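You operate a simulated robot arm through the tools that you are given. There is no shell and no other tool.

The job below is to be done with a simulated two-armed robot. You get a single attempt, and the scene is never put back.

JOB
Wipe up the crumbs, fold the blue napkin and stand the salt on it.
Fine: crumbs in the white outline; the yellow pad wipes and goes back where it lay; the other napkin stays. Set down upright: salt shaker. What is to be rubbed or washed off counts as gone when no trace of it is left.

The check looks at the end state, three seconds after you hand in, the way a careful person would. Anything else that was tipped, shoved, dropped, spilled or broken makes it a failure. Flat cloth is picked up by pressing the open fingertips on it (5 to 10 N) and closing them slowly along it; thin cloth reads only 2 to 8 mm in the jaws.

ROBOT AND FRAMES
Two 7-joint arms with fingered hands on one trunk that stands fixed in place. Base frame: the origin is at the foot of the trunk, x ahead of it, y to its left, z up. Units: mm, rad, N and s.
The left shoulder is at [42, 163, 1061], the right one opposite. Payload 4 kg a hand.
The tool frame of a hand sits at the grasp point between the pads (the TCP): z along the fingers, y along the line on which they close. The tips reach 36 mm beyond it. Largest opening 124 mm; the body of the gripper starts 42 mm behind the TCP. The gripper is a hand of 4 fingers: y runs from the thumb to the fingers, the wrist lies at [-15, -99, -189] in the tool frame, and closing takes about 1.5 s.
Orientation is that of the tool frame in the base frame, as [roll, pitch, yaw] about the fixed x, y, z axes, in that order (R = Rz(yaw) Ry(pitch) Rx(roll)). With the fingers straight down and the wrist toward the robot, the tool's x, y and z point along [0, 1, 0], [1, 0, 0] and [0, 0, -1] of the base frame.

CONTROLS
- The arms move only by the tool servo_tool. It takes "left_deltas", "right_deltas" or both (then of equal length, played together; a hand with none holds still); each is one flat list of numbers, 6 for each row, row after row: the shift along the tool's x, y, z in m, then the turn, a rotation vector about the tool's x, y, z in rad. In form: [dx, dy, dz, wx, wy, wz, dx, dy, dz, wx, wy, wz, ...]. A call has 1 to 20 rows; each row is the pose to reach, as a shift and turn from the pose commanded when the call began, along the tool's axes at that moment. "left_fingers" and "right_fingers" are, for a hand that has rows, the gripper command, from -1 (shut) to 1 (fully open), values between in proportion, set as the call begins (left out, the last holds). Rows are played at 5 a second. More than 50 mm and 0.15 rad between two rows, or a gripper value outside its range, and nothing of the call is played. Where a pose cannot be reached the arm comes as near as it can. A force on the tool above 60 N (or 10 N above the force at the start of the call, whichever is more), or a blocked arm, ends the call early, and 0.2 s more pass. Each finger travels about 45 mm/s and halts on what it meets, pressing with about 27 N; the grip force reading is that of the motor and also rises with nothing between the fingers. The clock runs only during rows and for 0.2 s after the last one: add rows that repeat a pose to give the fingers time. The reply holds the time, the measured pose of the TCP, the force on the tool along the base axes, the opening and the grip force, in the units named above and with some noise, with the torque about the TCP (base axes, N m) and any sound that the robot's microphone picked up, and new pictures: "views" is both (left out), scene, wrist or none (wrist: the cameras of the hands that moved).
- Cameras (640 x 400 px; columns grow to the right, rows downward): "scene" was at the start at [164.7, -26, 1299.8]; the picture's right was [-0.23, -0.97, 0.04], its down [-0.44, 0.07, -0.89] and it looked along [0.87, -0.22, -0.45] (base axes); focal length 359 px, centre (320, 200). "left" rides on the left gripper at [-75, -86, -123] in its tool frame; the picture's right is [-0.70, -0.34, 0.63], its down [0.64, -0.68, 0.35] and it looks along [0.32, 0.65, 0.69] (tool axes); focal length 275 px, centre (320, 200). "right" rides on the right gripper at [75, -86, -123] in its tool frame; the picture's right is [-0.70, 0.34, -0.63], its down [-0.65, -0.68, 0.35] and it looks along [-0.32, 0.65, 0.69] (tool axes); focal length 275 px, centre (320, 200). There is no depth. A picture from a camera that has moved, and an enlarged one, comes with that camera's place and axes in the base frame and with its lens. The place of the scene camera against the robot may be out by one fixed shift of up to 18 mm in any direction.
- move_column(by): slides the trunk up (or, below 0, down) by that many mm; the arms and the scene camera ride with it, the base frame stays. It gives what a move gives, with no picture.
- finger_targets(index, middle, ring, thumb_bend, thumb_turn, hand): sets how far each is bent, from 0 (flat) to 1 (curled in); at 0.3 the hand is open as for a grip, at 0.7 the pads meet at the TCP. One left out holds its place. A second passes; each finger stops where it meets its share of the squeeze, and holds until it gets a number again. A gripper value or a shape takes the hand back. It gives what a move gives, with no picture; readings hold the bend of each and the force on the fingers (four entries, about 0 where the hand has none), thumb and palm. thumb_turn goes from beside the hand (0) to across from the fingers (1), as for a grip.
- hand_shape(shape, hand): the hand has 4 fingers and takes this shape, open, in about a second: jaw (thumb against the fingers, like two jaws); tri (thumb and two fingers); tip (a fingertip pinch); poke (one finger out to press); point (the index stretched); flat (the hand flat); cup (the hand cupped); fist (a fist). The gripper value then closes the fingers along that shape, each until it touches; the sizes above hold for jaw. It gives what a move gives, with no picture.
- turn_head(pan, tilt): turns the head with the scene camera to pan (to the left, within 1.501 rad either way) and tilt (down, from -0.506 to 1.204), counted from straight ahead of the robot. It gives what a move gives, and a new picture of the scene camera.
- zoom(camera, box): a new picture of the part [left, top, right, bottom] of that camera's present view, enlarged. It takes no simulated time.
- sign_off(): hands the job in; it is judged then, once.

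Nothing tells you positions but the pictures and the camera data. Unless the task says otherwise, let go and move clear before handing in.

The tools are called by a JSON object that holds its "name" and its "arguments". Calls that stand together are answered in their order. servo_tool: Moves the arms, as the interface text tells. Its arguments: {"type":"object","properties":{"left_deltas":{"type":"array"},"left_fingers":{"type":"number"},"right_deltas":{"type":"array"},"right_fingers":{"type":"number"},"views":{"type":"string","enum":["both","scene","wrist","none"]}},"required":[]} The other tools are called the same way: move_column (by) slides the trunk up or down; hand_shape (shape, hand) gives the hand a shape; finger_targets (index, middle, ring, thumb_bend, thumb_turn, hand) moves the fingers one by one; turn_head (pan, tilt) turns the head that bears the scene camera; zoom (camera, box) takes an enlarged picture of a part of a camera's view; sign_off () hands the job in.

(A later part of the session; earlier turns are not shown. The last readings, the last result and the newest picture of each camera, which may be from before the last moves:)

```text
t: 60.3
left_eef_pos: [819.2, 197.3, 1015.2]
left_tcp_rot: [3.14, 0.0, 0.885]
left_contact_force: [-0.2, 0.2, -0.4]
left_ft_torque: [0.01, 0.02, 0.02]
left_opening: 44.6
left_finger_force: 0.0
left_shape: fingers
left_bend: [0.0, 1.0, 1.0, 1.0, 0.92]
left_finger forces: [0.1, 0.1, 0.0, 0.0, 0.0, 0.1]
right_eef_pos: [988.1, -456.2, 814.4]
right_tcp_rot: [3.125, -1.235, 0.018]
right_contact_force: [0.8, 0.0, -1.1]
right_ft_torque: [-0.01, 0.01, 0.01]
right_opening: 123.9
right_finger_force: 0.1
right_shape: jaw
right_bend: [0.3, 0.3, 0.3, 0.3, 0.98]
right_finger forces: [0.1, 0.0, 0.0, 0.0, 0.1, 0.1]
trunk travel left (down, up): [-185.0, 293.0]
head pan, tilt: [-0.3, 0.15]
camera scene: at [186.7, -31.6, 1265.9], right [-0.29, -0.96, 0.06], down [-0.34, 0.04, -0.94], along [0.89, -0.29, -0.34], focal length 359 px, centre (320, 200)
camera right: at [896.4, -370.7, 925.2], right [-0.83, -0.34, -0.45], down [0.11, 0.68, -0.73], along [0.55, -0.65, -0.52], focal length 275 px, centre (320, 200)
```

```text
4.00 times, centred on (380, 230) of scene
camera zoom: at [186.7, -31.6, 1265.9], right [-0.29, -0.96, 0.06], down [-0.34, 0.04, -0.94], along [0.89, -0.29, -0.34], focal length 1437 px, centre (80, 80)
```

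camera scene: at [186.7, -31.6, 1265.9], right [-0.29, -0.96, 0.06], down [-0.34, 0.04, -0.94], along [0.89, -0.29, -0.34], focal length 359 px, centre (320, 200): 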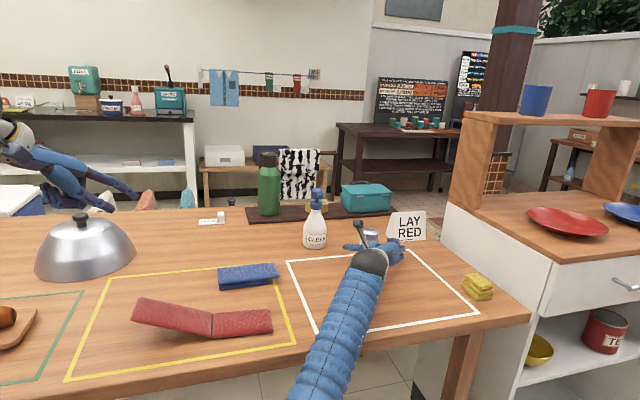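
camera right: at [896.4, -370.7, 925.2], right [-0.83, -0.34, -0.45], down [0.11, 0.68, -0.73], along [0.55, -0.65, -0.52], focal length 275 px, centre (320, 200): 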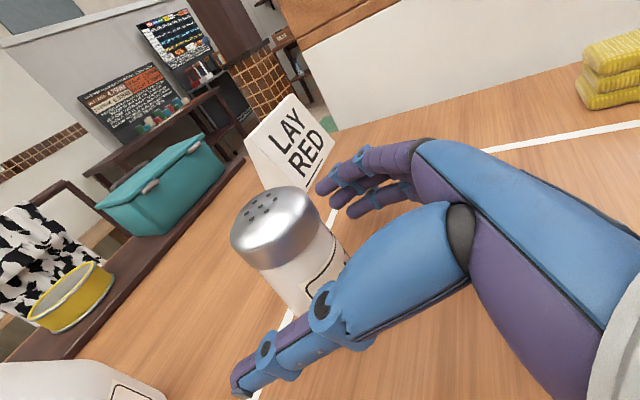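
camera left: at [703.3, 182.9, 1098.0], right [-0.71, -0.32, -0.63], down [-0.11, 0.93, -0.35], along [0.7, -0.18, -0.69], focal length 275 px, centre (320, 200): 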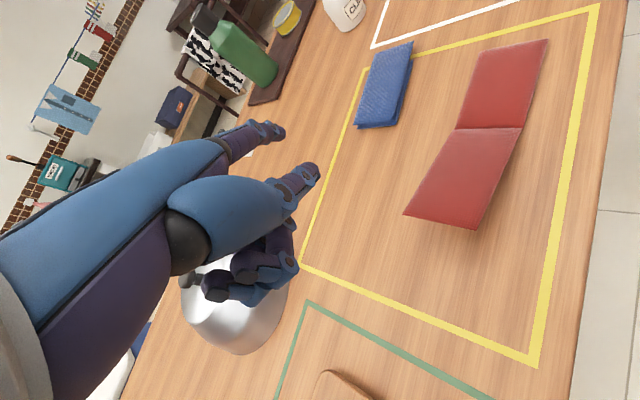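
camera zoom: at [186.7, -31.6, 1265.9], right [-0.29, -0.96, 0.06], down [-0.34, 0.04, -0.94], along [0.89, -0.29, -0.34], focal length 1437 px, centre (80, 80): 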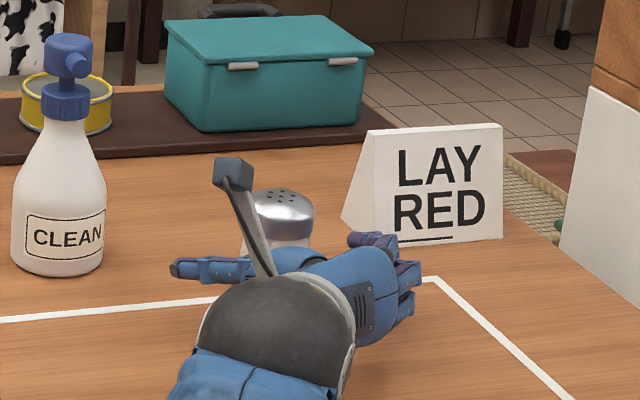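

The salt is between the jaws. Since the pad grip showed the thumb closes further than the fingers, I shift the hand 16 mm left so both sides meet the shaker together, then close part-way.

{"name": "servo_tool", "arguments": {"right_deltas": [0, -0.008, 0, 0, 0, 0, 0, -0.016, 0, 0, 0, 0, 0, -0.016, 0, 0, 0, 0], "views": "none"}}

{"name": "servo_tool", "arguments": {"right_deltas": [0, 0, 0, 0, 0, 0, 0, 0, 0, 0, 0, 0, 0, 0, 0, 0, 0, 0, 0, 0, 0, 0, 0, 0], "right_fingers": 0.15}}

{"name": "zoom", "arguments": {"camera": "right", "box": [200, 130, 480, 400]}}

{"name": "zoom", "arguments": {"camera": "scene", "box": [320, 200, 440, 275]}}

```text
t: 61.1
left_eef_pos: [819.8, 197.4, 1014.5]
left_tcp_rot: [3.141, 0.001, 0.883]
left_contact_force: [0.9, -0.3, -0.3]
left_ft_torque: [-0.02, -0.02, 0.03]
left_opening: 44.8
left_finger_force: 0.0
left_shape: fingers
left_bend: [0.0, 1.0, 1.0, 1.0, 0.92]
left_finger forces: [0.0, 0.0, 0.0, 0.1, 0.0, 0.0]
right_eef_pos: [989.3, -439.2, 810.2]
right_tcp_rot: [3.135, -1.233, 0.013]
right_contact_force: [0.3, 0.7, -0.9]
right_ft_torque: [0.0, -0.01, -0.01]
right_opening: 123.9
right_finger_force: 0.0
right_shape: jaw
right_bend: [0.3, 0.3, 0.3, 0.3, 0.98]
right_finger forces: [0.0, 0.0, 0.0, 0.1, 0.0, 0.0]
trunk travel left (down, up): [-185.0, 293.0]
head pan, tilt: [-0.3, 0.15]
```

```text
t: 62.1
left_eef_pos: [819.7, 197.0, 1015.1]
left_tcp_rot: [-3.141, 0.0, 0.884]
left_contact_force: [-0.8, 0.1, -1.0]
left_ft_torque: [-0.05, -0.02, 0.0]
left_opening: 44.4
left_finger_force: 0.0
left_shape: fingers
left_bend: [0.0, 1.0, 1.0, 1.0, 0.92]
left_finger forces: [0.1, 0.0, 0.0, 0.0, 0.0, 0.1]
right_eef_pos: [990.1, -438.6, 812.3]
right_tcp_rot: [3.133, -1.234, 0.014]
right_contact_force: [-0.7, -0.7, -0.6]
right_ft_torque: [-0.04, 0.0, 0.02]
right_opening: 71.6
right_finger_force: 0.1
right_shape: jaw
right_bend: [0.38, 0.42, 0.41, 0.54, 0.99]
right_finger forces: [0.0, 0.1, 0.3, 0.0, 0.1, 0.0]
trunk travel left (down, up): [-185.0, 293.0]
head pan, tilt: [-0.3, 0.15]
camera scene: at [188.2, -31.7, 1265.3], right [-0.29, -0.96, 0.06], down [-0.34, 0.04, -0.94], along [0.89, -0.29, -0.34], focal length 359 px, centre (320, 200)
camera right: at [897.5, -354.4, 922.0], right [-0.83, -0.34, -0.45], down [0.11, 0.68, -0.73], along [0.55, -0.65, -0.52], focal length 275 px, centre (320, 200)
```

scene: 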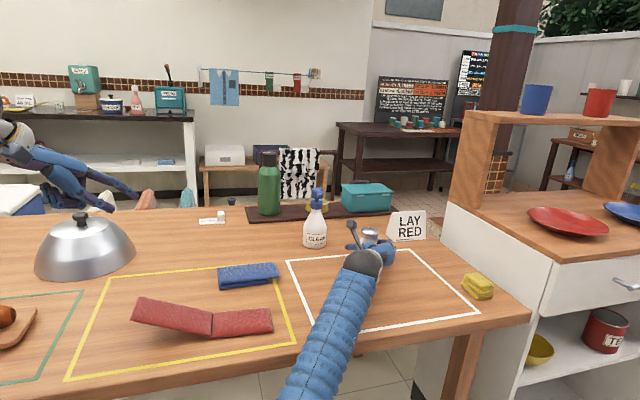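
right: 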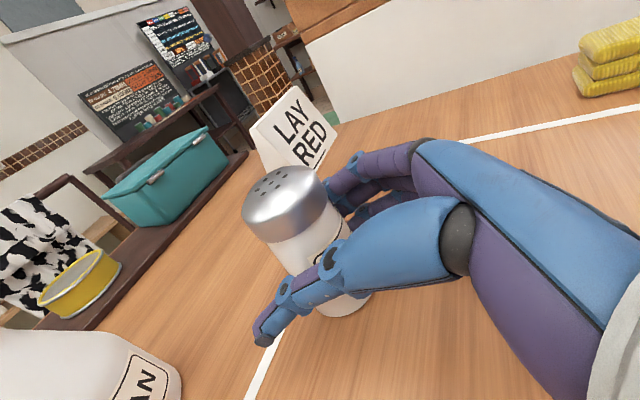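

```text
1.48 times, centred on (340, 265) of right
camera zoom: at [897.5, -354.4, 922.0], right [-0.83, -0.34, -0.45], down [0.11, 0.68, -0.73], along [0.55, -0.65, -0.52], focal length 408 px, centre (290, 104)
```

zoom: 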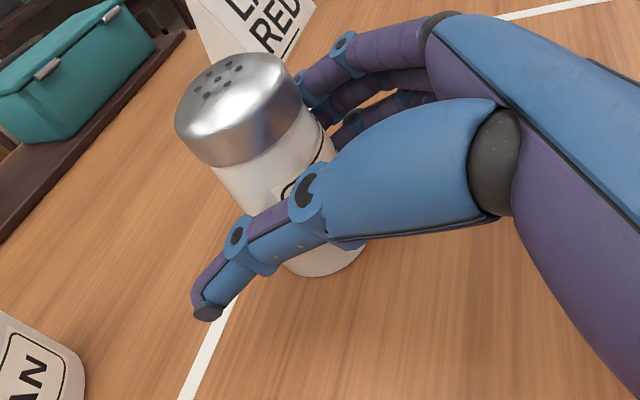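

```text
5.33 times, centred on (380, 238) of scene
camera zoom: at [188.2, -31.7, 1265.3], right [-0.29, -0.96, 0.06], down [-0.34, 0.04, -0.94], along [0.89, -0.29, -0.34], focal length 1916 px, centre (0, 0)
```

zoom: 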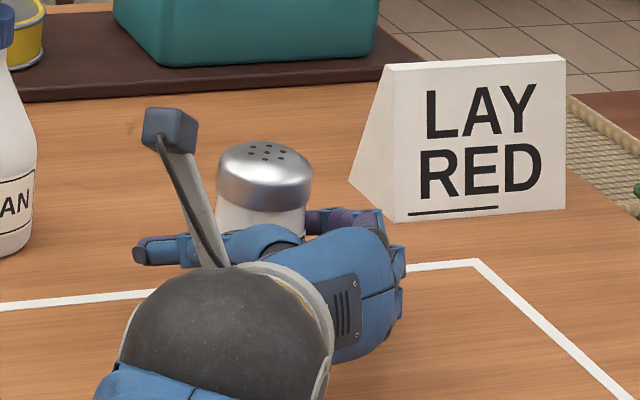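

The fingers are just about touching while the thumb still has a gap, so I shift 5 mm right and close further gently.

{"name": "servo_tool", "arguments": {"right_deltas": [0, 0.003, 0, 0, 0, 0, 0, 0.006, 0, 0, 0, 0, 0, 0.006, 0, 0, 0, 0], "right_fingers": 0.02}}

{"name": "zoom", "arguments": {"camera": "right", "box": [200, 130, 480, 400]}}

{"name": "zoom", "arguments": {"camera": "scene", "box": [320, 200, 440, 275]}}

```text
t: 62.9
left_eef_pos: [819.7, 197.6, 1013.8]
left_tcp_rot: [3.141, 0.0, 0.885]
left_contact_force: [0.0, 0.2, 1.5]
left_ft_torque: [0.0, 0.01, -0.02]
left_opening: 44.6
left_finger_force: 0.2
left_shape: fingers
left_bend: [0.0, 1.0, 1.0, 1.0, 0.92]
left_finger forces: [0.1, 0.0, 0.0, 0.0, 0.0, 0.0]
right_eef_pos: [989.0, -445.9, 812.2]
right_tcp_rot: [3.129, -1.234, 0.017]
right_contact_force: [-0.6, 0.7, -0.1]
right_ft_torque: [0.02, 0.0, 0.03]
right_opening: 63.9
right_finger_force: 0.1
right_shape: jaw
right_bend: [0.41, 0.45, 0.43, 0.55, 1.0]
right_finger forces: [0.0, 0.1, 0.1, 0.0, 0.5, 0.0]
trunk travel left (down, up): [-185.0, 293.0]
head pan, tilt: [-0.3, 0.15]
camera scene: at [188.1, -31.6, 1265.3], right [-0.29, -0.96, 0.06], down [-0.34, 0.04, -0.94], along [0.89, -0.29, -0.34], focal length 359 px, centre (320, 200)
camera right: at [897.5, -359.9, 922.2], right [-0.83, -0.34, -0.45], down [0.11, 0.68, -0.73], along [0.55, -0.65, -0.52], focal length 275 px, centre (320, 200)
```

scene: 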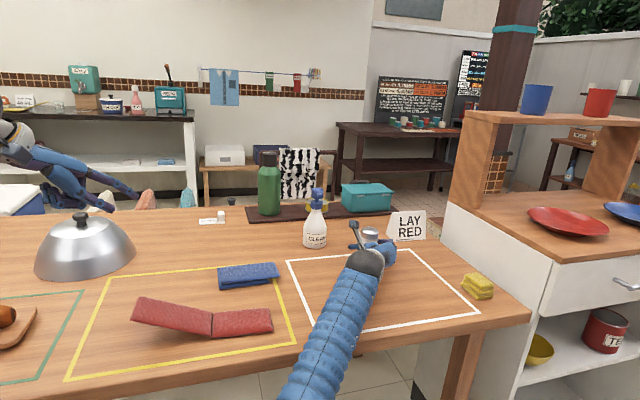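
right: 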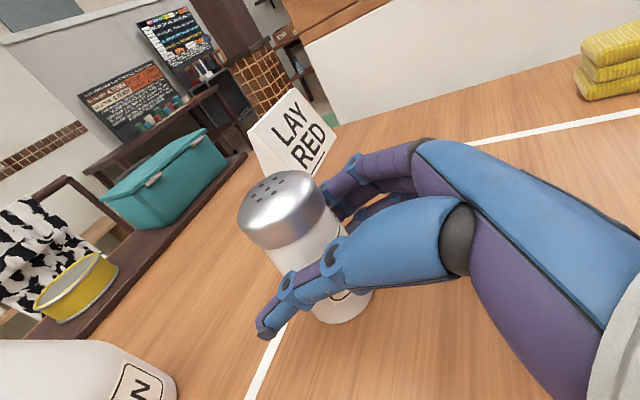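

```text
1.48 times, centred on (340, 265) of right
camera zoom: at [897.5, -359.9, 922.2], right [-0.83, -0.34, -0.45], down [0.11, 0.68, -0.73], along [0.55, -0.65, -0.52], focal length 408 px, centre (290, 104)
```

zoom: 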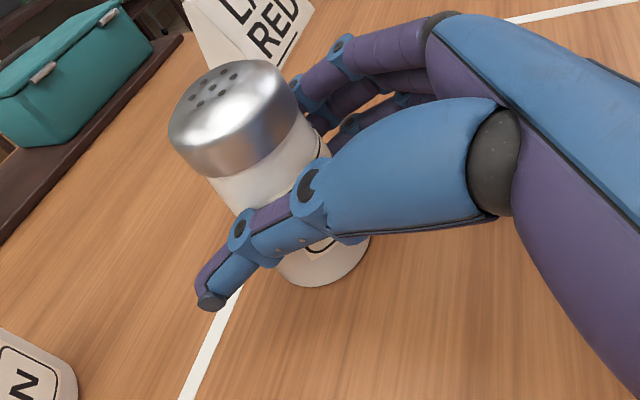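

```text
5.33 times, centred on (380, 238) of scene
camera zoom: at [188.1, -31.6, 1265.3], right [-0.29, -0.96, 0.06], down [-0.34, 0.04, -0.94], along [0.89, -0.29, -0.34], focal length 1916 px, centre (0, 0)
```

zoom: 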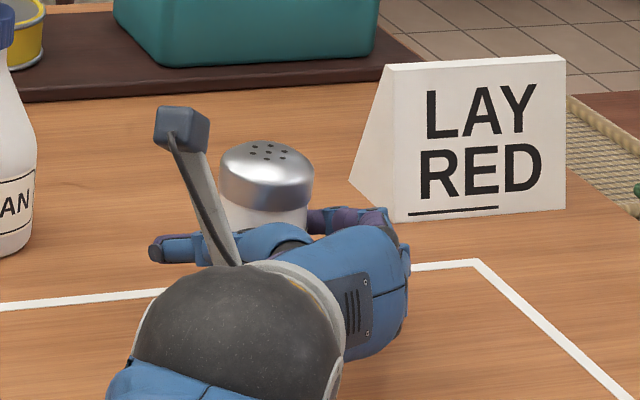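

Both sides are now touching and the salt is upright. I close to grip firmly.

{"name": "servo_tool", "arguments": {"right_deltas": [0, 0, 0, 0, 0, 0, 0, 0, 0, 0, 0, 0, 0, 0, 0, 0, 0, 0, 0, 0, 0, 0, 0, 0], "right_fingers": -0.25}}

{"name": "zoom", "arguments": {"camera": "right", "box": [200, 130, 480, 400]}}

{"name": "zoom", "arguments": {"camera": "scene", "box": [320, 200, 440, 275]}}

```text
t: 63.9
left_eef_pos: [820.8, 196.8, 1014.9]
left_tcp_rot: [-3.141, 0.001, 0.886]
left_contact_force: [0.7, -0.5, -0.6]
left_ft_torque: [-0.01, 0.04, 0.01]
left_opening: 44.7
left_finger_force: 0.1
left_shape: fingers
left_bend: [0.0, 1.0, 1.0, 1.0, 0.92]
left_finger forces: [0.1, 0.1, 0.1, 0.1, 0.0, 0.1]
right_eef_pos: [988.7, -445.8, 812.0]
right_tcp_rot: [3.123, -1.234, 0.022]
right_contact_force: [1.0, 0.8, 3.1]
right_ft_torque: [-0.08, 0.02, -0.03]
right_opening: 55.2
right_finger_force: 27.1
right_shape: jaw
right_bend: [0.45, 0.47, 0.44, 0.57, 0.99]
right_finger forces: [16.8, 9.6, 3.8, 0.0, 31.4, 0.1]
trunk travel left (down, up): [-185.0, 293.0]
head pan, tilt: [-0.3, 0.15]
camera scene: at [187.9, -31.6, 1265.4], right [-0.29, -0.96, 0.06], down [-0.34, 0.04, -0.94], along [0.89, -0.29, -0.34], focal length 359 px, centre (320, 200)
camera right: at [897.3, -359.9, 922.7], right [-0.83, -0.34, -0.45], down [0.11, 0.68, -0.73], along [0.55, -0.65, -0.52], focal length 275 px, centre (320, 200)
```

scene: 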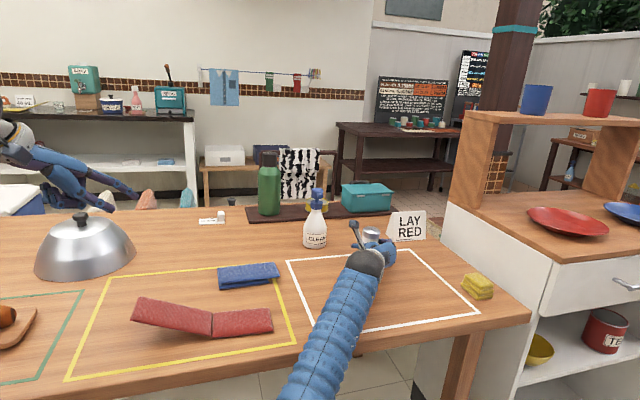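
right: 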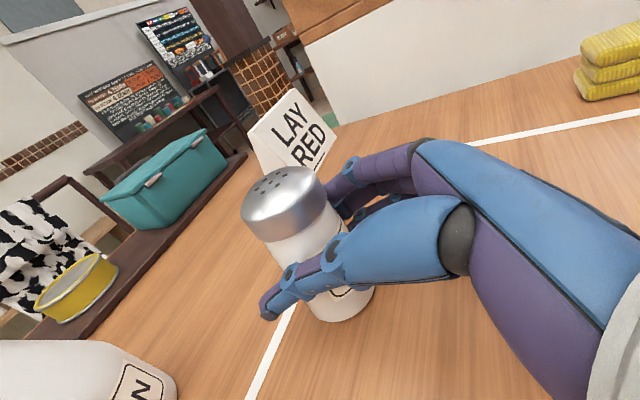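

```text
1.48 times, centred on (340, 265) of right
camera zoom: at [897.3, -359.9, 922.7], right [-0.83, -0.34, -0.45], down [0.11, 0.68, -0.73], along [0.55, -0.65, -0.52], focal length 408 px, centre (290, 104)
```

zoom: 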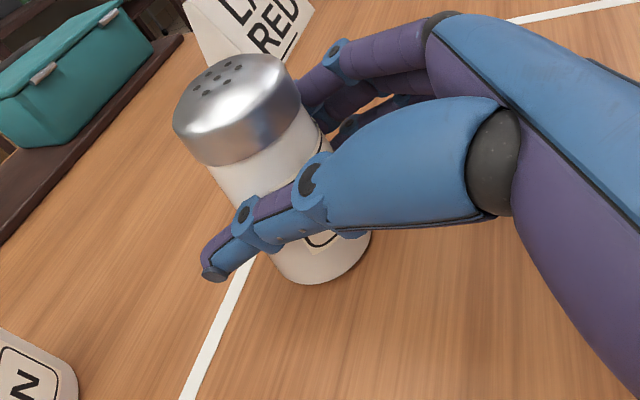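

```text
5.33 times, centred on (380, 238) of scene
camera zoom: at [187.9, -31.6, 1265.4], right [-0.29, -0.96, 0.06], down [-0.34, 0.04, -0.94], along [0.89, -0.29, -0.34], focal length 1916 px, centre (0, 0)
```

zoom: 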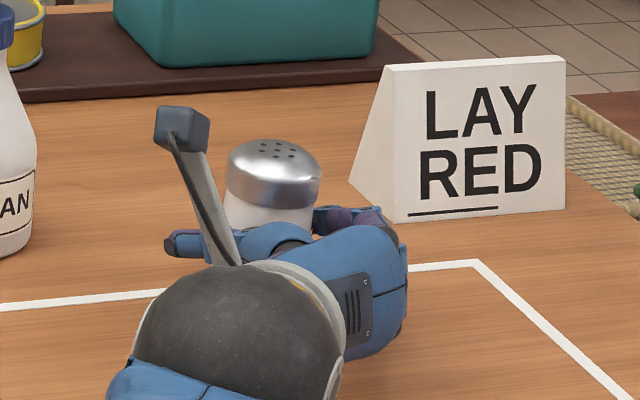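

Firm grip at 27 N. I lift the salt 60 mm straight up and check its tilt.

{"name": "servo_tool", "arguments": {"right_deltas": [0.01, 0, -0.0035, 0, 0, 0, 0.025, 0, -0.0087, 0, 0, 0, 0.04, 0, -0.014, 0, 0, 0, 0.0566, 0, -0.0198, 0, 0, 0, 0.0566, 0, -0.0198, 0, 0, 0]}}

{"name": "zoom", "arguments": {"camera": "right", "box": [200, 130, 480, 400]}}

{"name": "zoom", "arguments": {"camera": "scene", "box": [320, 180, 440, 255]}}

```text
t: 65.1
left_eef_pos: [820.3, 196.9, 1013.7]
left_tcp_rot: [3.141, 0.001, 0.886]
left_contact_force: [0.3, 0.1, 0.2]
left_ft_torque: [0.01, 0.02, -0.01]
left_opening: 44.4
left_finger_force: 0.2
left_shape: fingers
left_bend: [0.0, 1.0, 1.0, 1.0, 0.92]
left_finger forces: [0.0, 0.1, 0.1, 0.0, 0.0, 0.0]
right_eef_pos: [989.4, -445.3, 871.1]
right_tcp_rot: [3.129, -1.232, 0.017]
right_contact_force: [0.5, 0.3, -1.6]
right_ft_torque: [-0.02, 0.03, 0.03]
right_opening: 54.7
right_finger_force: 26.6
right_shape: jaw
right_bend: [0.45, 0.47, 0.44, 0.57, 0.99]
right_finger forces: [17.1, 9.4, 3.2, 0.0, 31.1, 0.0]
trunk travel left (down, up): [-185.0, 293.0]
head pan, tilt: [-0.3, 0.15]
camera scene: at [188.5, -31.8, 1265.2], right [-0.29, -0.96, 0.06], down [-0.34, 0.04, -0.94], along [0.89, -0.29, -0.34], focal length 359 px, centre (320, 200)
camera right: at [898.2, -359.8, 982.4], right [-0.83, -0.34, -0.45], down [0.11, 0.68, -0.73], along [0.55, -0.65, -0.52], focal length 275 px, centre (320, 200)
```

scene: 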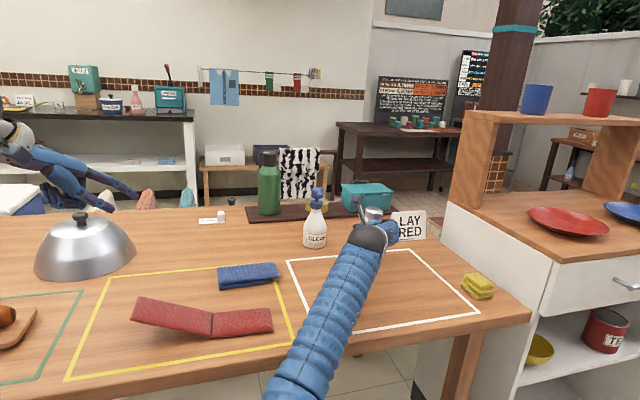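
right: 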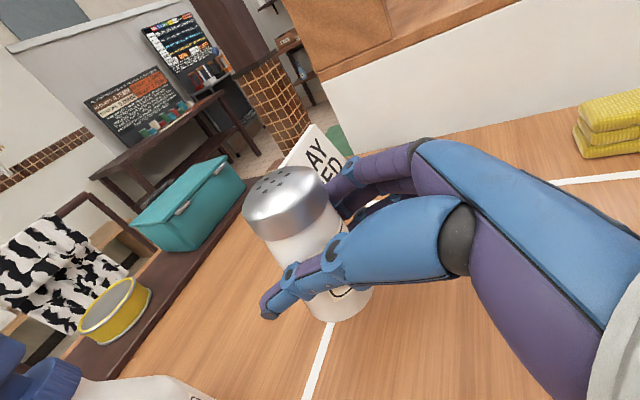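

```text
1.48 times, centred on (340, 265) of right
camera zoom: at [898.2, -359.8, 982.4], right [-0.83, -0.34, -0.45], down [0.11, 0.68, -0.73], along [0.55, -0.65, -0.52], focal length 408 px, centre (290, 104)
```

zoom: 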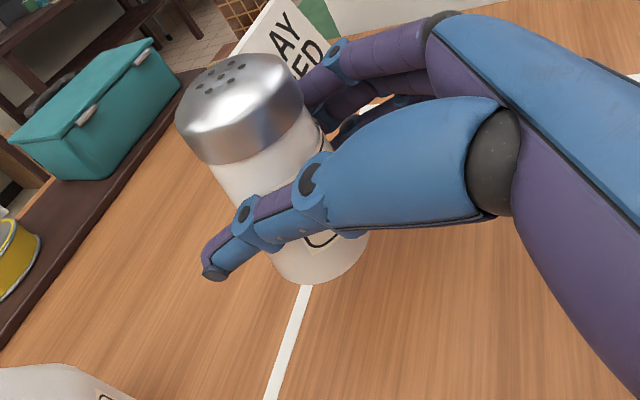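

```text
5.33 times, centred on (380, 218) of scene
camera zoom: at [188.5, -31.8, 1265.2], right [-0.29, -0.96, 0.06], down [-0.34, 0.04, -0.94], along [0.89, -0.29, -0.34], focal length 1916 px, centre (0, 107)
```

zoom: 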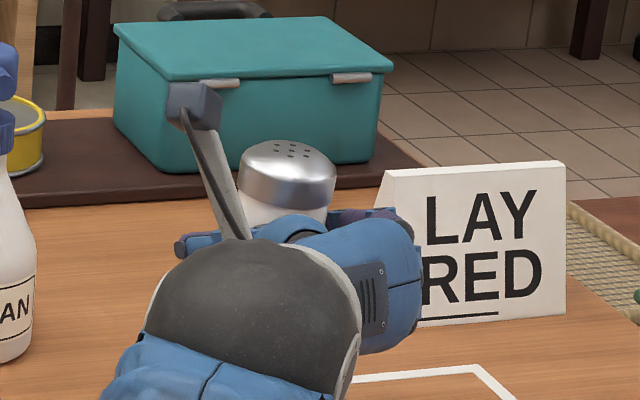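

The salt is held with barely any tilt. I raise the trunk 60 mm so the forearm stays well above the table and red napkin during the carry.

{"name": "move_column", "arguments": {"by": 60}}

```text
t: 66.1
left_eef_pos: [822.2, 197.9, 1073.3]
left_tcp_rot: [-3.14, 0.002, 0.885]
left_contact_force: [0.9, -0.4, -0.2]
left_ft_torque: [-0.03, -0.01, 0.01]
left_opening: 44.6
left_finger_force: 0.2
left_shape: fingers
left_bend: [0.0, 1.0, 1.0, 1.0, 0.92]
left_finger forces: [0.1, 0.1, 0.0, 0.1, 0.0, 0.1]
right_eef_pos: [990.1, -444.5, 930.2]
right_tcp_rot: [3.132, -1.232, 0.015]
right_contact_force: [-0.7, 0.9, -1.1]
right_ft_torque: [-0.01, 0.01, 0.0]
right_opening: 54.8
right_finger_force: 26.8
right_shape: jaw
right_bend: [0.45, 0.47, 0.44, 0.57, 0.99]
right_finger forces: [17.1, 9.5, 3.2, 0.0, 31.1, 0.1]
trunk travel left (down, up): [-245.0, 233.0]
head pan, tilt: [-0.3, 0.15]
```

Now I carry the salt left to above the folded napkin, turning the hand slightly inward, and move the left hand farther away at the same time.

{"name": "servo_tool", "arguments": {"right_deltas": [-0.0013, -0.035, -0.0038, 0.0283, 0, -0.01, -0.0027, -0.07, -0.0075, 0.0566, 0, -0.02, -0.004, -0.105, -0.0113, 0.085, 0, -0.03, -0.0053, -0.14, -0.0151, 0.113, 0, -0.04, -0.0067, -0.175, -0.0189, 0.1415, 0, -0.05, -0.008, -0.21, -0.0226, 0.17, 0, -0.06, -0.0093, -0.245, -0.0264, 0.198, 0, -0.07, -0.0106, -0.28, -0.0302, 0.226, 0, -0.08, -0.012, -0.315, -0.0339, 0.255, 0, -0.09, -0.0133, -0.3495, -0.0377, 0.283, 0, -0.1, -0.0133, -0.3495, -0.0377, 0.283, 0, -0.1], "left_deltas": [0.004, -0.011, 0, 0, 0, 0, 0.008, -0.022, 0, 0, 0, 0, 0.011, -0.033, 0, 0, 0, 0, 0.015, -0.044, 0, 0, 0, 0, 0.019, -0.055, 0, 0, 0, 0, 0.023, -0.066, 0, 0, 0, 0, 0.027, -0.077, 0, 0, 0, 0, 0.03, -0.088, 0, 0, 0, 0, 0.034, -0.099, 0, 0, 0, 0, 0.038, -0.11, 0, 0, 0, 0, 0.038, -0.11, 0, 0, 0, 0]}}

{"name": "turn_head", "arguments": {"pan": 0.05, "tilt": 0.35}}

```text
t: 68.7
left_eef_pos: [759.1, 297.2, 1074.2]
left_tcp_rot: [3.14, 0.003, 0.887]
left_contact_force: [0.3, 0.4, -0.6]
left_ft_torque: [-0.02, -0.03, 0.04]
left_opening: 44.6
left_finger_force: 0.1
left_shape: fingers
left_bend: [0.0, 1.0, 1.0, 1.0, 0.92]
left_finger forces: [0.0, 0.1, 0.0, 0.0, 0.2, 0.0]
right_eef_pos: [961.5, -159.8, 952.1]
right_tcp_rot: [2.903, -1.238, 0.471]
right_contact_force: [-0.1, 0.2, -1.4]
right_ft_torque: [0.01, 0.01, 0.01]
right_opening: 54.6
right_finger_force: 26.5
right_shape: jaw
right_bend: [0.45, 0.47, 0.44, 0.57, 0.99]
right_finger forces: [17.0, 9.5, 3.2, 0.1, 31.2, 0.1]
trunk travel left (down, up): [-245.0, 233.0]
head pan, tilt: [-0.3, 0.15]
stopped in row 11 (right hand): the arm was blocked; the commanded pose is now the measured one
camera scene: at [154.4, -31.6, 1338.8], right [-0.29, -0.96, 0.04], down [-0.27, 0.04, -0.96], along [0.92, -0.29, -0.27], focal length 359 px, centre (320, 200)
camera right: at [848.5, -91.6, 1054.9], right [-0.71, -0.56, -0.43], down [-0.03, 0.64, -0.77], along [0.7, -0.53, -0.47], focal length 275 px, centre (320, 200)
camera left: at [645.2, 293.6, 1198.5], right [-0.7, -0.33, -0.63], down [-0.12, 0.93, -0.35], along [0.7, -0.17, -0.69], focal length 275 px, centre (320, 200)
```

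scene: 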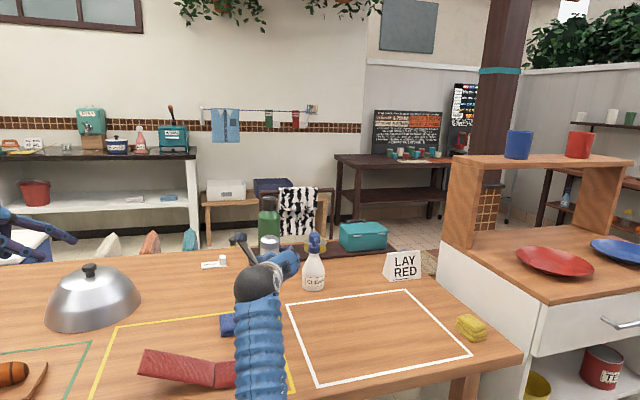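
right: 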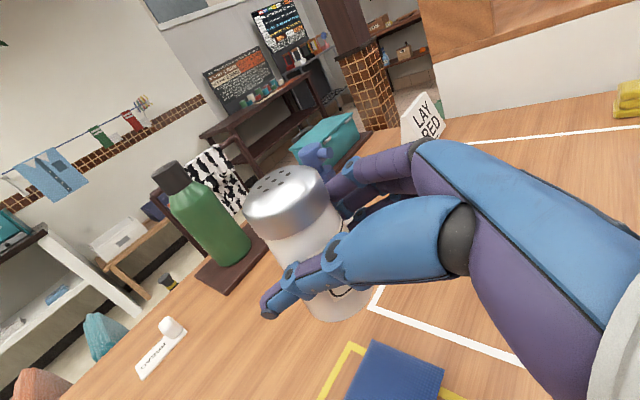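
left: 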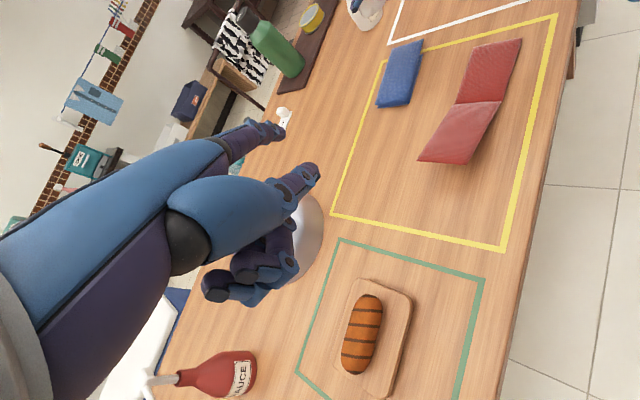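

```text
t: 69.5
left_eef_pos: [760.5, 297.2, 1074.0]
left_tcp_rot: [-3.142, -0.001, 0.885]
left_contact_force: [-0.7, -0.3, -0.4]
left_ft_torque: [0.01, 0.02, -0.02]
left_opening: 44.6
left_finger_force: 0.0
left_shape: fingers
left_bend: [0.0, 1.0, 1.0, 1.0, 0.92]
left_finger forces: [0.1, 0.1, 0.0, 0.0, 0.1, 0.1]
right_eef_pos: [961.8, -159.7, 951.1]
right_tcp_rot: [2.912, -1.237, 0.463]
right_contact_force: [-0.2, 1.2, -1.5]
right_ft_torque: [-0.05, 0.02, -0.01]
right_opening: 54.6
right_finger_force: 26.8
right_shape: jaw
right_bend: [0.45, 0.47, 0.44, 0.57, 0.99]
right_finger forces: [17.0, 9.5, 3.2, 0.0, 31.1, 0.1]
trunk travel left (down, up): [-245.0, 233.0]
head pan, tilt: [0.051, 0.351]
camera scene: at [156.4, 0.4, 1319.7], right [0.05, -1.0, -0.01], down [-0.46, -0.02, -0.89], along [0.89, 0.05, -0.46], focal length 359 px, centre (320, 200)
```

scene: 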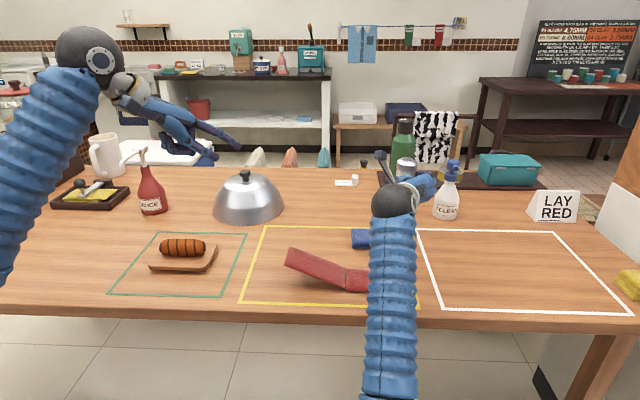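

The arm stopped about 65 mm short (a joint limit or body contact; no load on the hand, nothing touched). I raise the trunk 100 mm to give the arm a straighter, freer shape before continuing.

{"name": "move_column", "arguments": {"by": 100}}

```text
t: 70.8
left_eef_pos: [759.8, 296.1, 1174.3]
left_tcp_rot: [-3.141, 0.002, 0.884]
left_contact_force: [0.0, 0.4, 0.6]
left_ft_torque: [0.02, 0.0, 0.0]
left_opening: 44.6
left_finger_force: 0.0
left_shape: fingers
left_bend: [0.0, 1.0, 1.0, 1.0, 0.92]
left_finger forces: [0.0, 0.0, 0.1, 0.0, 0.0, 0.0]
right_eef_pos: [968.8, -225.1, 1069.8]
right_tcp_rot: [2.708, -1.224, 0.594]
right_contact_force: [0.8, -0.8, -1.2]
right_ft_torque: [-0.02, -0.02, 0.0]
right_opening: 54.3
right_finger_force: 26.8
right_shape: jaw
right_bend: [0.45, 0.47, 0.44, 0.57, 0.99]
right_finger forces: [17.1, 9.5, 3.1, 0.0, 31.1, 0.0]
trunk travel left (down, up): [-345.0, 133.0]
head pan, tilt: [0.051, 0.351]
```

Raising made it worse, so the limit eases with a lower shoulder. I lower the trunk back by 160 mm, which still keeps the salt well above everything.

{"name": "move_column", "arguments": {"by": -160}}

{"name": "zoom", "arguments": {"camera": "scene", "box": [0, 0, 640, 400]}}

```text
t: 72.7
left_eef_pos: [759.0, 296.5, 1016.5]
left_tcp_rot: [3.14, 0.0, 0.885]
left_contact_force: [0.0, -0.5, 1.1]
left_ft_torque: [0.0, 0.0, 0.02]
left_opening: 44.5
left_finger_force: 0.0
left_shape: fingers
left_bend: [0.0, 1.0, 1.0, 1.0, 0.92]
left_finger forces: [0.1, 0.0, 0.0, 0.0, 0.1, 0.0]
right_eef_pos: [964.1, -194.5, 890.2]
right_tcp_rot: [2.778, -1.217, 0.555]
right_contact_force: [0.2, 0.0, -1.2]
right_ft_torque: [0.0, 0.03, 0.03]
right_opening: 54.6
right_finger_force: 26.9
right_shape: jaw
right_bend: [0.45, 0.47, 0.44, 0.57, 0.99]
right_finger forces: [17.0, 9.4, 3.2, 0.0, 31.2, 0.0]
trunk travel left (down, up): [-185.0, 293.0]
head pan, tilt: [0.051, 0.351]
```

```text
1.00 times, centred on (320, 200) of scene (not enlarged: the box is as wide or as high as the picture)
camera zoom: at [187.9, 0.4, 1246.5], right [0.05, -1.0, -0.01], down [-0.53, -0.02, -0.85], along [0.85, 0.05, -0.53], focal length 359 px, centre (320, 200)
```

zoom: 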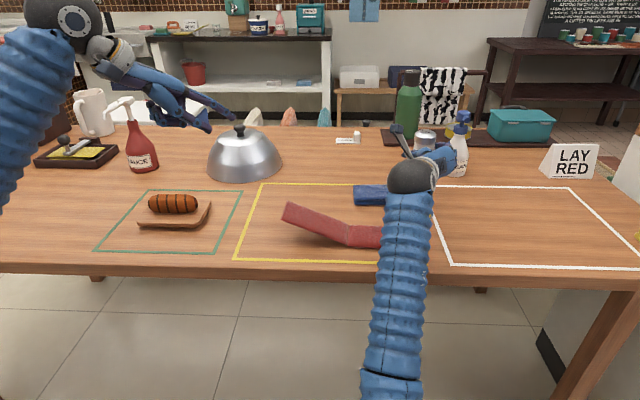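

The arm is free at (964, -194) but the hand has twisted a little. I try squaring it up (heading straight ahead, salt upright) in place.

{"name": "servo_tool", "arguments": {"right_deltas": [0, 0, 0, -0.053, -0.007, 0.061, 0, 0, 0, -0.105, -0.013, 0.123, 0, 0, 0, -0.158, -0.02, 0.184, 0, 0, 0, -0.158, -0.02, 0.184]}}

```text
t: 73.9
left_eef_pos: [759.8, 296.8, 1015.4]
left_tcp_rot: [-3.14, 0.002, 0.885]
left_contact_force: [-0.7, -0.9, -0.5]
left_ft_torque: [0.02, -0.01, -0.01]
left_opening: 44.6
left_finger_force: 0.1
left_shape: fingers
left_bend: [0.0, 1.0, 1.0, 1.0, 0.92]
left_finger forces: [0.0, 0.0, 0.0, 0.0, 0.1, 0.0]
right_eef_pos: [964.0, -186.5, 892.4]
right_tcp_rot: [-3.111, -1.233, -0.02]
right_contact_force: [0.0, 0.1, -1.6]
right_ft_torque: [0.01, 0.01, -0.03]
right_opening: 54.2
right_finger_force: 27.0
right_shape: jaw
right_bend: [0.45, 0.47, 0.44, 0.57, 0.99]
right_finger forces: [17.2, 9.5, 3.2, 0.0, 31.1, 0.0]
trunk travel left (down, up): [-185.0, 293.0]
head pan, tilt: [0.051, 0.351]
stopped in row 4 (right hand): the arm was blocked; the commanded pose is now the measured one
camera scene: at [188.7, 0.4, 1246.1], right [0.05, -1.0, -0.01], down [-0.53, -0.02, -0.85], along [0.85, 0.05, -0.53], focal length 359 px, centre (320, 200)
camera right: at [871.8, -103.9, 1005.1], right [-0.83, -0.34, -0.45], down [0.11, 0.69, -0.72], along [0.55, -0.64, -0.53], focal length 275 px, centre (320, 200)
```

scene: 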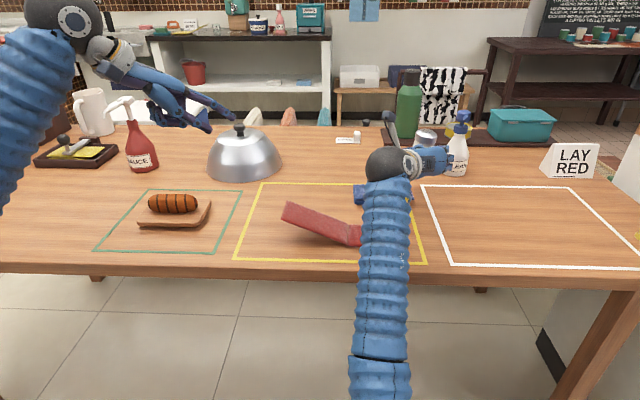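
right: 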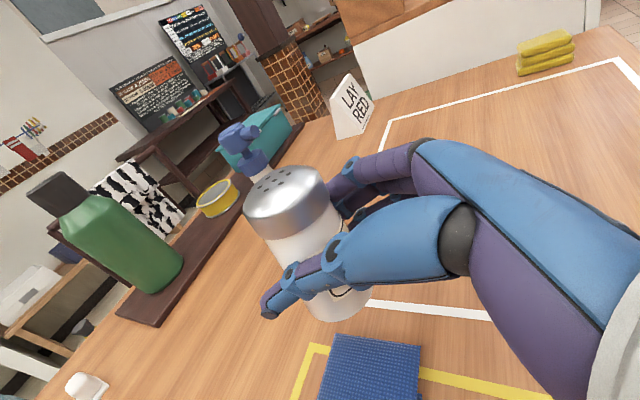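

Squared up, the hand nearly holds its place, so pointing less to the left helps. I move left in small steps while turning the hand a bit to the right.

{"name": "servo_tool", "arguments": {"right_deltas": [0, -0.005, 0, -0.047, 0, 0.0166, 0, -0.012, 0, -0.094, 0, 0.033, 0, -0.022, 0, -0.141, 0, 0.05, 0, -0.033, 0, -0.1886, 0, 0.0666, 0, -0.045, 0, -0.1886, 0, 0.0666, 0, -0.045, 0, -0.1886, 0, 0.0666]}}

```text
t: 75.3
left_eef_pos: [760.1, 296.8, 1014.8]
left_tcp_rot: [3.141, 0.0, 0.885]
left_contact_force: [-0.7, 0.2, 0.3]
left_ft_torque: [0.03, -0.02, 0.05]
left_opening: 44.7
left_finger_force: 0.1
left_shape: fingers
left_bend: [0.0, 1.0, 1.0, 1.0, 0.92]
left_finger forces: [0.0, 0.0, 0.0, 0.0, 0.1, 0.0]
right_eef_pos: [966.1, -156.1, 895.4]
right_tcp_rot: [3.132, -1.234, -0.196]
right_contact_force: [0.1, -0.1, -1.9]
right_ft_torque: [0.04, 0.01, 0.0]
right_opening: 54.4
right_finger_force: 26.6
right_shape: jaw
right_bend: [0.45, 0.47, 0.44, 0.57, 0.99]
right_finger forces: [17.2, 9.5, 3.0, 0.0, 31.0, 0.0]
trunk travel left (down, up): [-185.0, 293.0]
head pan, tilt: [0.051, 0.351]
camera scene: at [188.8, 0.5, 1246.0], right [0.05, -1.0, -0.01], down [-0.53, -0.02, -0.85], along [0.85, 0.05, -0.53], focal length 359 px, centre (320, 200)
camera right: at [893.6, -55.5, 1006.1], right [-0.88, -0.16, -0.45], down [0.25, 0.64, -0.72], along [0.4, -0.75, -0.53], focal length 275 px, centre (320, 200)
```

scene: 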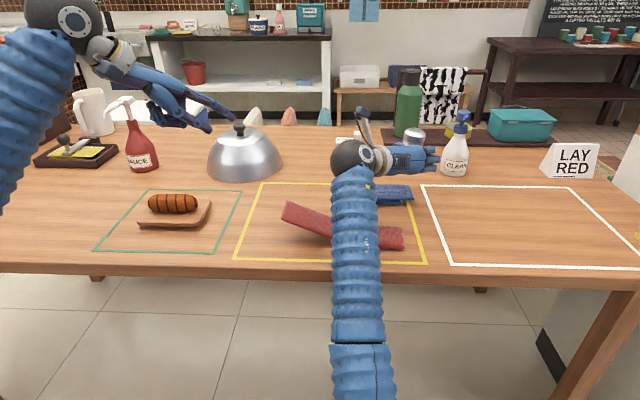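
right: 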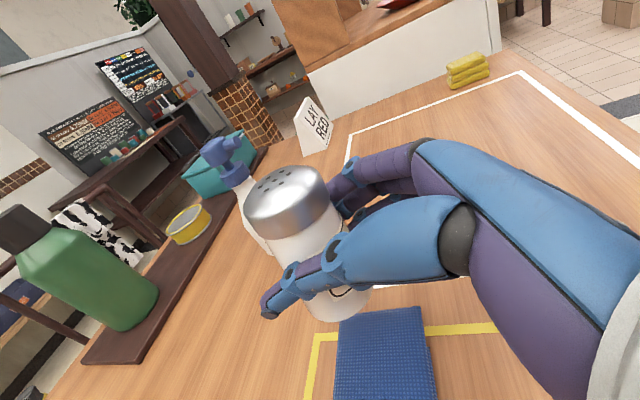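

That works: the hand now follows. Before going farther over the red napkin I raise the trunk 60 mm again so the forearm stays higher, and check the pose holds.

{"name": "move_column", "arguments": {"by": 60}}

```text
t: 76.3
left_eef_pos: [760.4, 297.3, 1072.8]
left_tcp_rot: [-3.139, 0.002, 0.885]
left_contact_force: [0.3, 0.6, -1.0]
left_ft_torque: [-0.01, 0.0, 0.01]
left_opening: 44.7
left_finger_force: 0.1
left_shape: fingers
left_bend: [0.0, 1.0, 1.0, 1.0, 0.92]
left_finger forces: [0.0, 0.0, 0.0, 0.1, 0.1, 0.0]
right_eef_pos: [969.4, -167.4, 979.2]
right_tcp_rot: [-3.127, -1.261, -0.233]
right_contact_force: [0.5, 0.6, -1.1]
right_ft_torque: [0.02, -0.02, -0.01]
right_opening: 54.5
right_finger_force: 27.2
right_shape: jaw
right_bend: [0.45, 0.47, 0.44, 0.57, 0.99]
right_finger forces: [17.2, 9.5, 3.1, 0.1, 30.9, 0.1]
trunk travel left (down, up): [-245.0, 233.0]
head pan, tilt: [0.051, 0.351]
```

Higher is worse again, so I go the other way: lower by 100 mm, which still leaves the salt about 50 mm above the napkin.

{"name": "move_column", "arguments": {"by": -100}}

{"name": "zoom", "arguments": {"camera": "scene", "box": [0, 0, 640, 400]}}

{"name": "zoom", "arguments": {"camera": "left", "box": [260, 0, 640, 260]}}

```text
t: 77.6
left_eef_pos: [758.6, 297.3, 977.3]
left_tcp_rot: [3.139, 0.001, 0.886]
left_contact_force: [-0.6, -0.4, -0.2]
left_ft_torque: [-0.01, 0.0, -0.01]
left_opening: 44.5
left_finger_force: 0.1
left_shape: fingers
left_bend: [0.0, 1.0, 1.0, 1.0, 0.92]
left_finger forces: [0.0, 0.0, 0.0, 0.0, 0.1, 0.0]
right_eef_pos: [963.5, -145.1, 852.9]
right_tcp_rot: [-3.119, -1.231, -0.215]
right_contact_force: [-0.3, 0.9, -2.1]
right_ft_torque: [0.0, 0.02, -0.02]
right_opening: 54.4
right_finger_force: 26.1
right_shape: jaw
right_bend: [0.45, 0.47, 0.44, 0.57, 0.99]
right_finger forces: [17.1, 9.6, 3.2, 0.1, 31.0, 0.0]
trunk travel left (down, up): [-145.0, 333.0]
head pan, tilt: [0.051, 0.351]
```

```text
1.00 times, centred on (320, 200) of scene (not enlarged: the box is as wide or as high as the picture)
camera zoom: at [212.8, 0.5, 1193.5], right [0.05, -1.0, -0.01], down [-0.58, -0.02, -0.82], along [0.82, 0.05, -0.58], focal length 359 px, centre (320, 200)
```

zoom: 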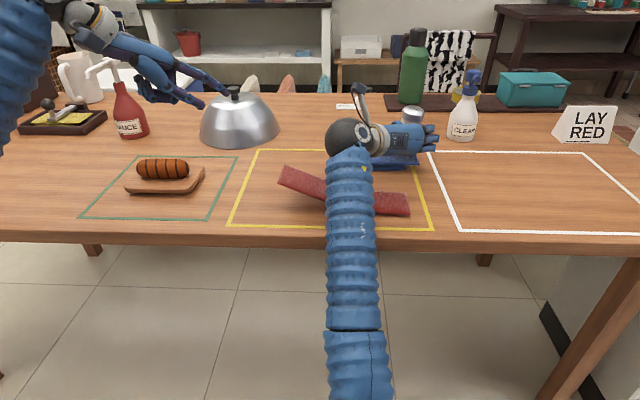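

```text
1.54 times, centred on (450, 130) of left
camera zoom: at [644.4, 293.4, 1100.0], right [-0.7, -0.33, -0.63], down [-0.12, 0.93, -0.35], along [0.7, -0.17, -0.69], focal length 424 px, centre (120, 308)
```

zoom: 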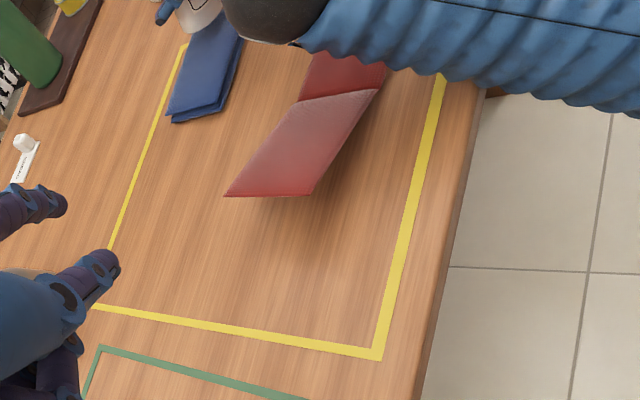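

At this height the arm tracks well: salt at about (980, -160), upright, bottom ~20 mm over the napkin. I move it 38 mm farther left to be over both folded layers.

{"name": "servo_tool", "arguments": {"right_deltas": [-0.001, -0.009, -0.0027, 0, 0, 0, -0.0019, -0.018, -0.0054, 0, 0, 0, -0.0029, -0.027, -0.0081, 0, 0, 0, -0.0038, -0.0364, -0.0108, 0, 0, 0, -0.0038, -0.0364, -0.0108, 0, 0, 0]}}

{"name": "zoom", "arguments": {"camera": "scene", "box": [320, 80, 480, 200]}}

{"name": "zoom", "arguments": {"camera": "right", "box": [200, 130, 480, 400]}}

```text
t: 78.8
left_eef_pos: [759.2, 297.9, 974.6]
left_tcp_rot: [-3.141, -0.001, 0.884]
left_contact_force: [-1.2, 0.3, -1.3]
left_ft_torque: [0.01, 0.01, -0.03]
left_opening: 44.4
left_finger_force: 0.0
left_shape: fingers
left_bend: [0.0, 1.0, 1.0, 1.0, 0.92]
left_finger forces: [0.0, 0.0, 0.1, 0.0, 0.1, 0.0]
right_eef_pos: [958.9, -104.8, 856.5]
right_tcp_rot: [-3.109, -1.232, -0.222]
right_contact_force: [-0.1, 0.4, -1.6]
right_ft_torque: [0.03, -0.01, 0.02]
right_opening: 54.5
right_finger_force: 26.9
right_shape: jaw
right_bend: [0.45, 0.47, 0.44, 0.57, 0.99]
right_finger forces: [17.2, 9.5, 3.0, 0.1, 31.0, 0.0]
trunk travel left (down, up): [-145.0, 333.0]
head pan, tilt: [0.051, 0.351]
camera scene: at [213.5, 0.5, 1193.0], right [0.05, -1.0, -0.01], down [-0.58, -0.02, -0.82], along [0.82, 0.05, -0.58], focal length 359 px, centre (320, 200)
camera right: at [887.0, -4.2, 968.7], right [-0.88, -0.17, -0.45], down [0.24, 0.66, -0.72], along [0.42, -0.74, -0.53], focal length 275 px, centre (320, 200)
```

scene: 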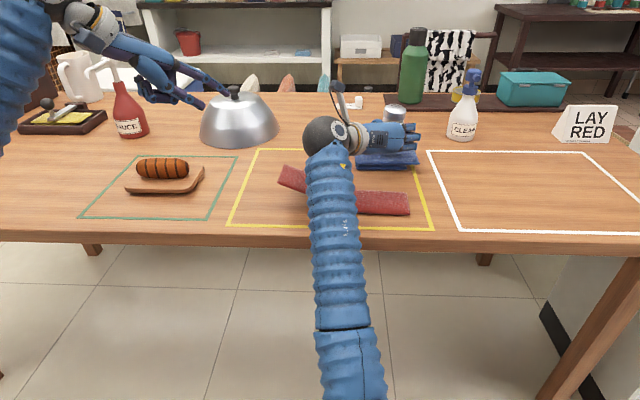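
right: 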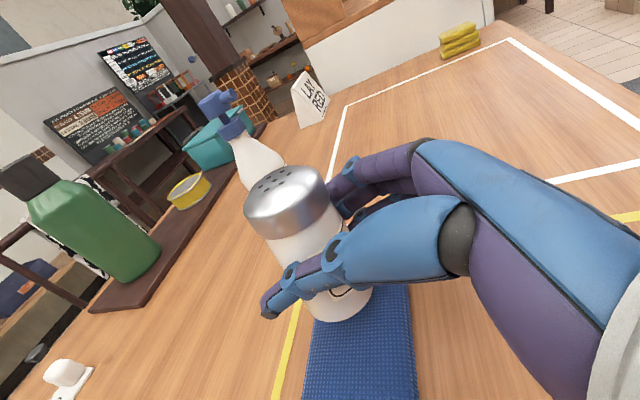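

```text
3.33 times, centred on (400, 140) of scene
camera zoom: at [213.5, 0.5, 1193.0], right [0.05, -1.0, -0.01], down [-0.58, -0.02, -0.82], along [0.82, 0.05, -0.58], focal length 1197 px, centre (53, 400)
```

zoom: 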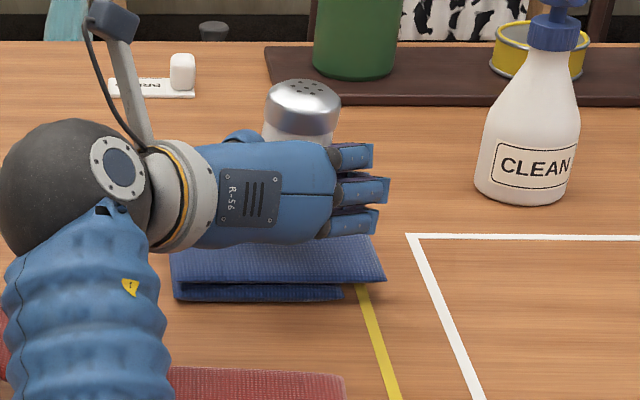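

```text
1.48 times, centred on (340, 265) of right
camera zoom: at [887.0, -4.2, 968.7], right [-0.88, -0.17, -0.45], down [0.24, 0.66, -0.72], along [0.42, -0.74, -0.53], focal length 408 px, centre (290, 104)
```

zoom: 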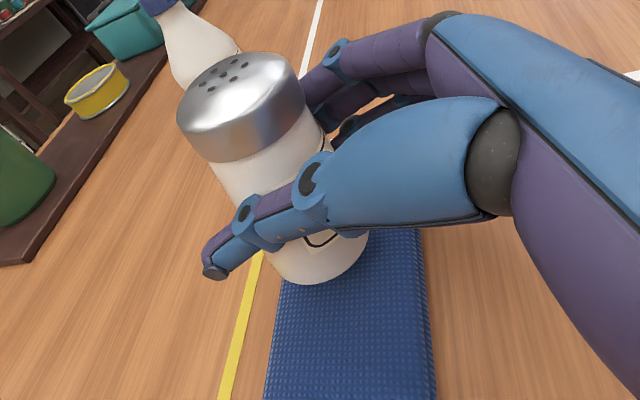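

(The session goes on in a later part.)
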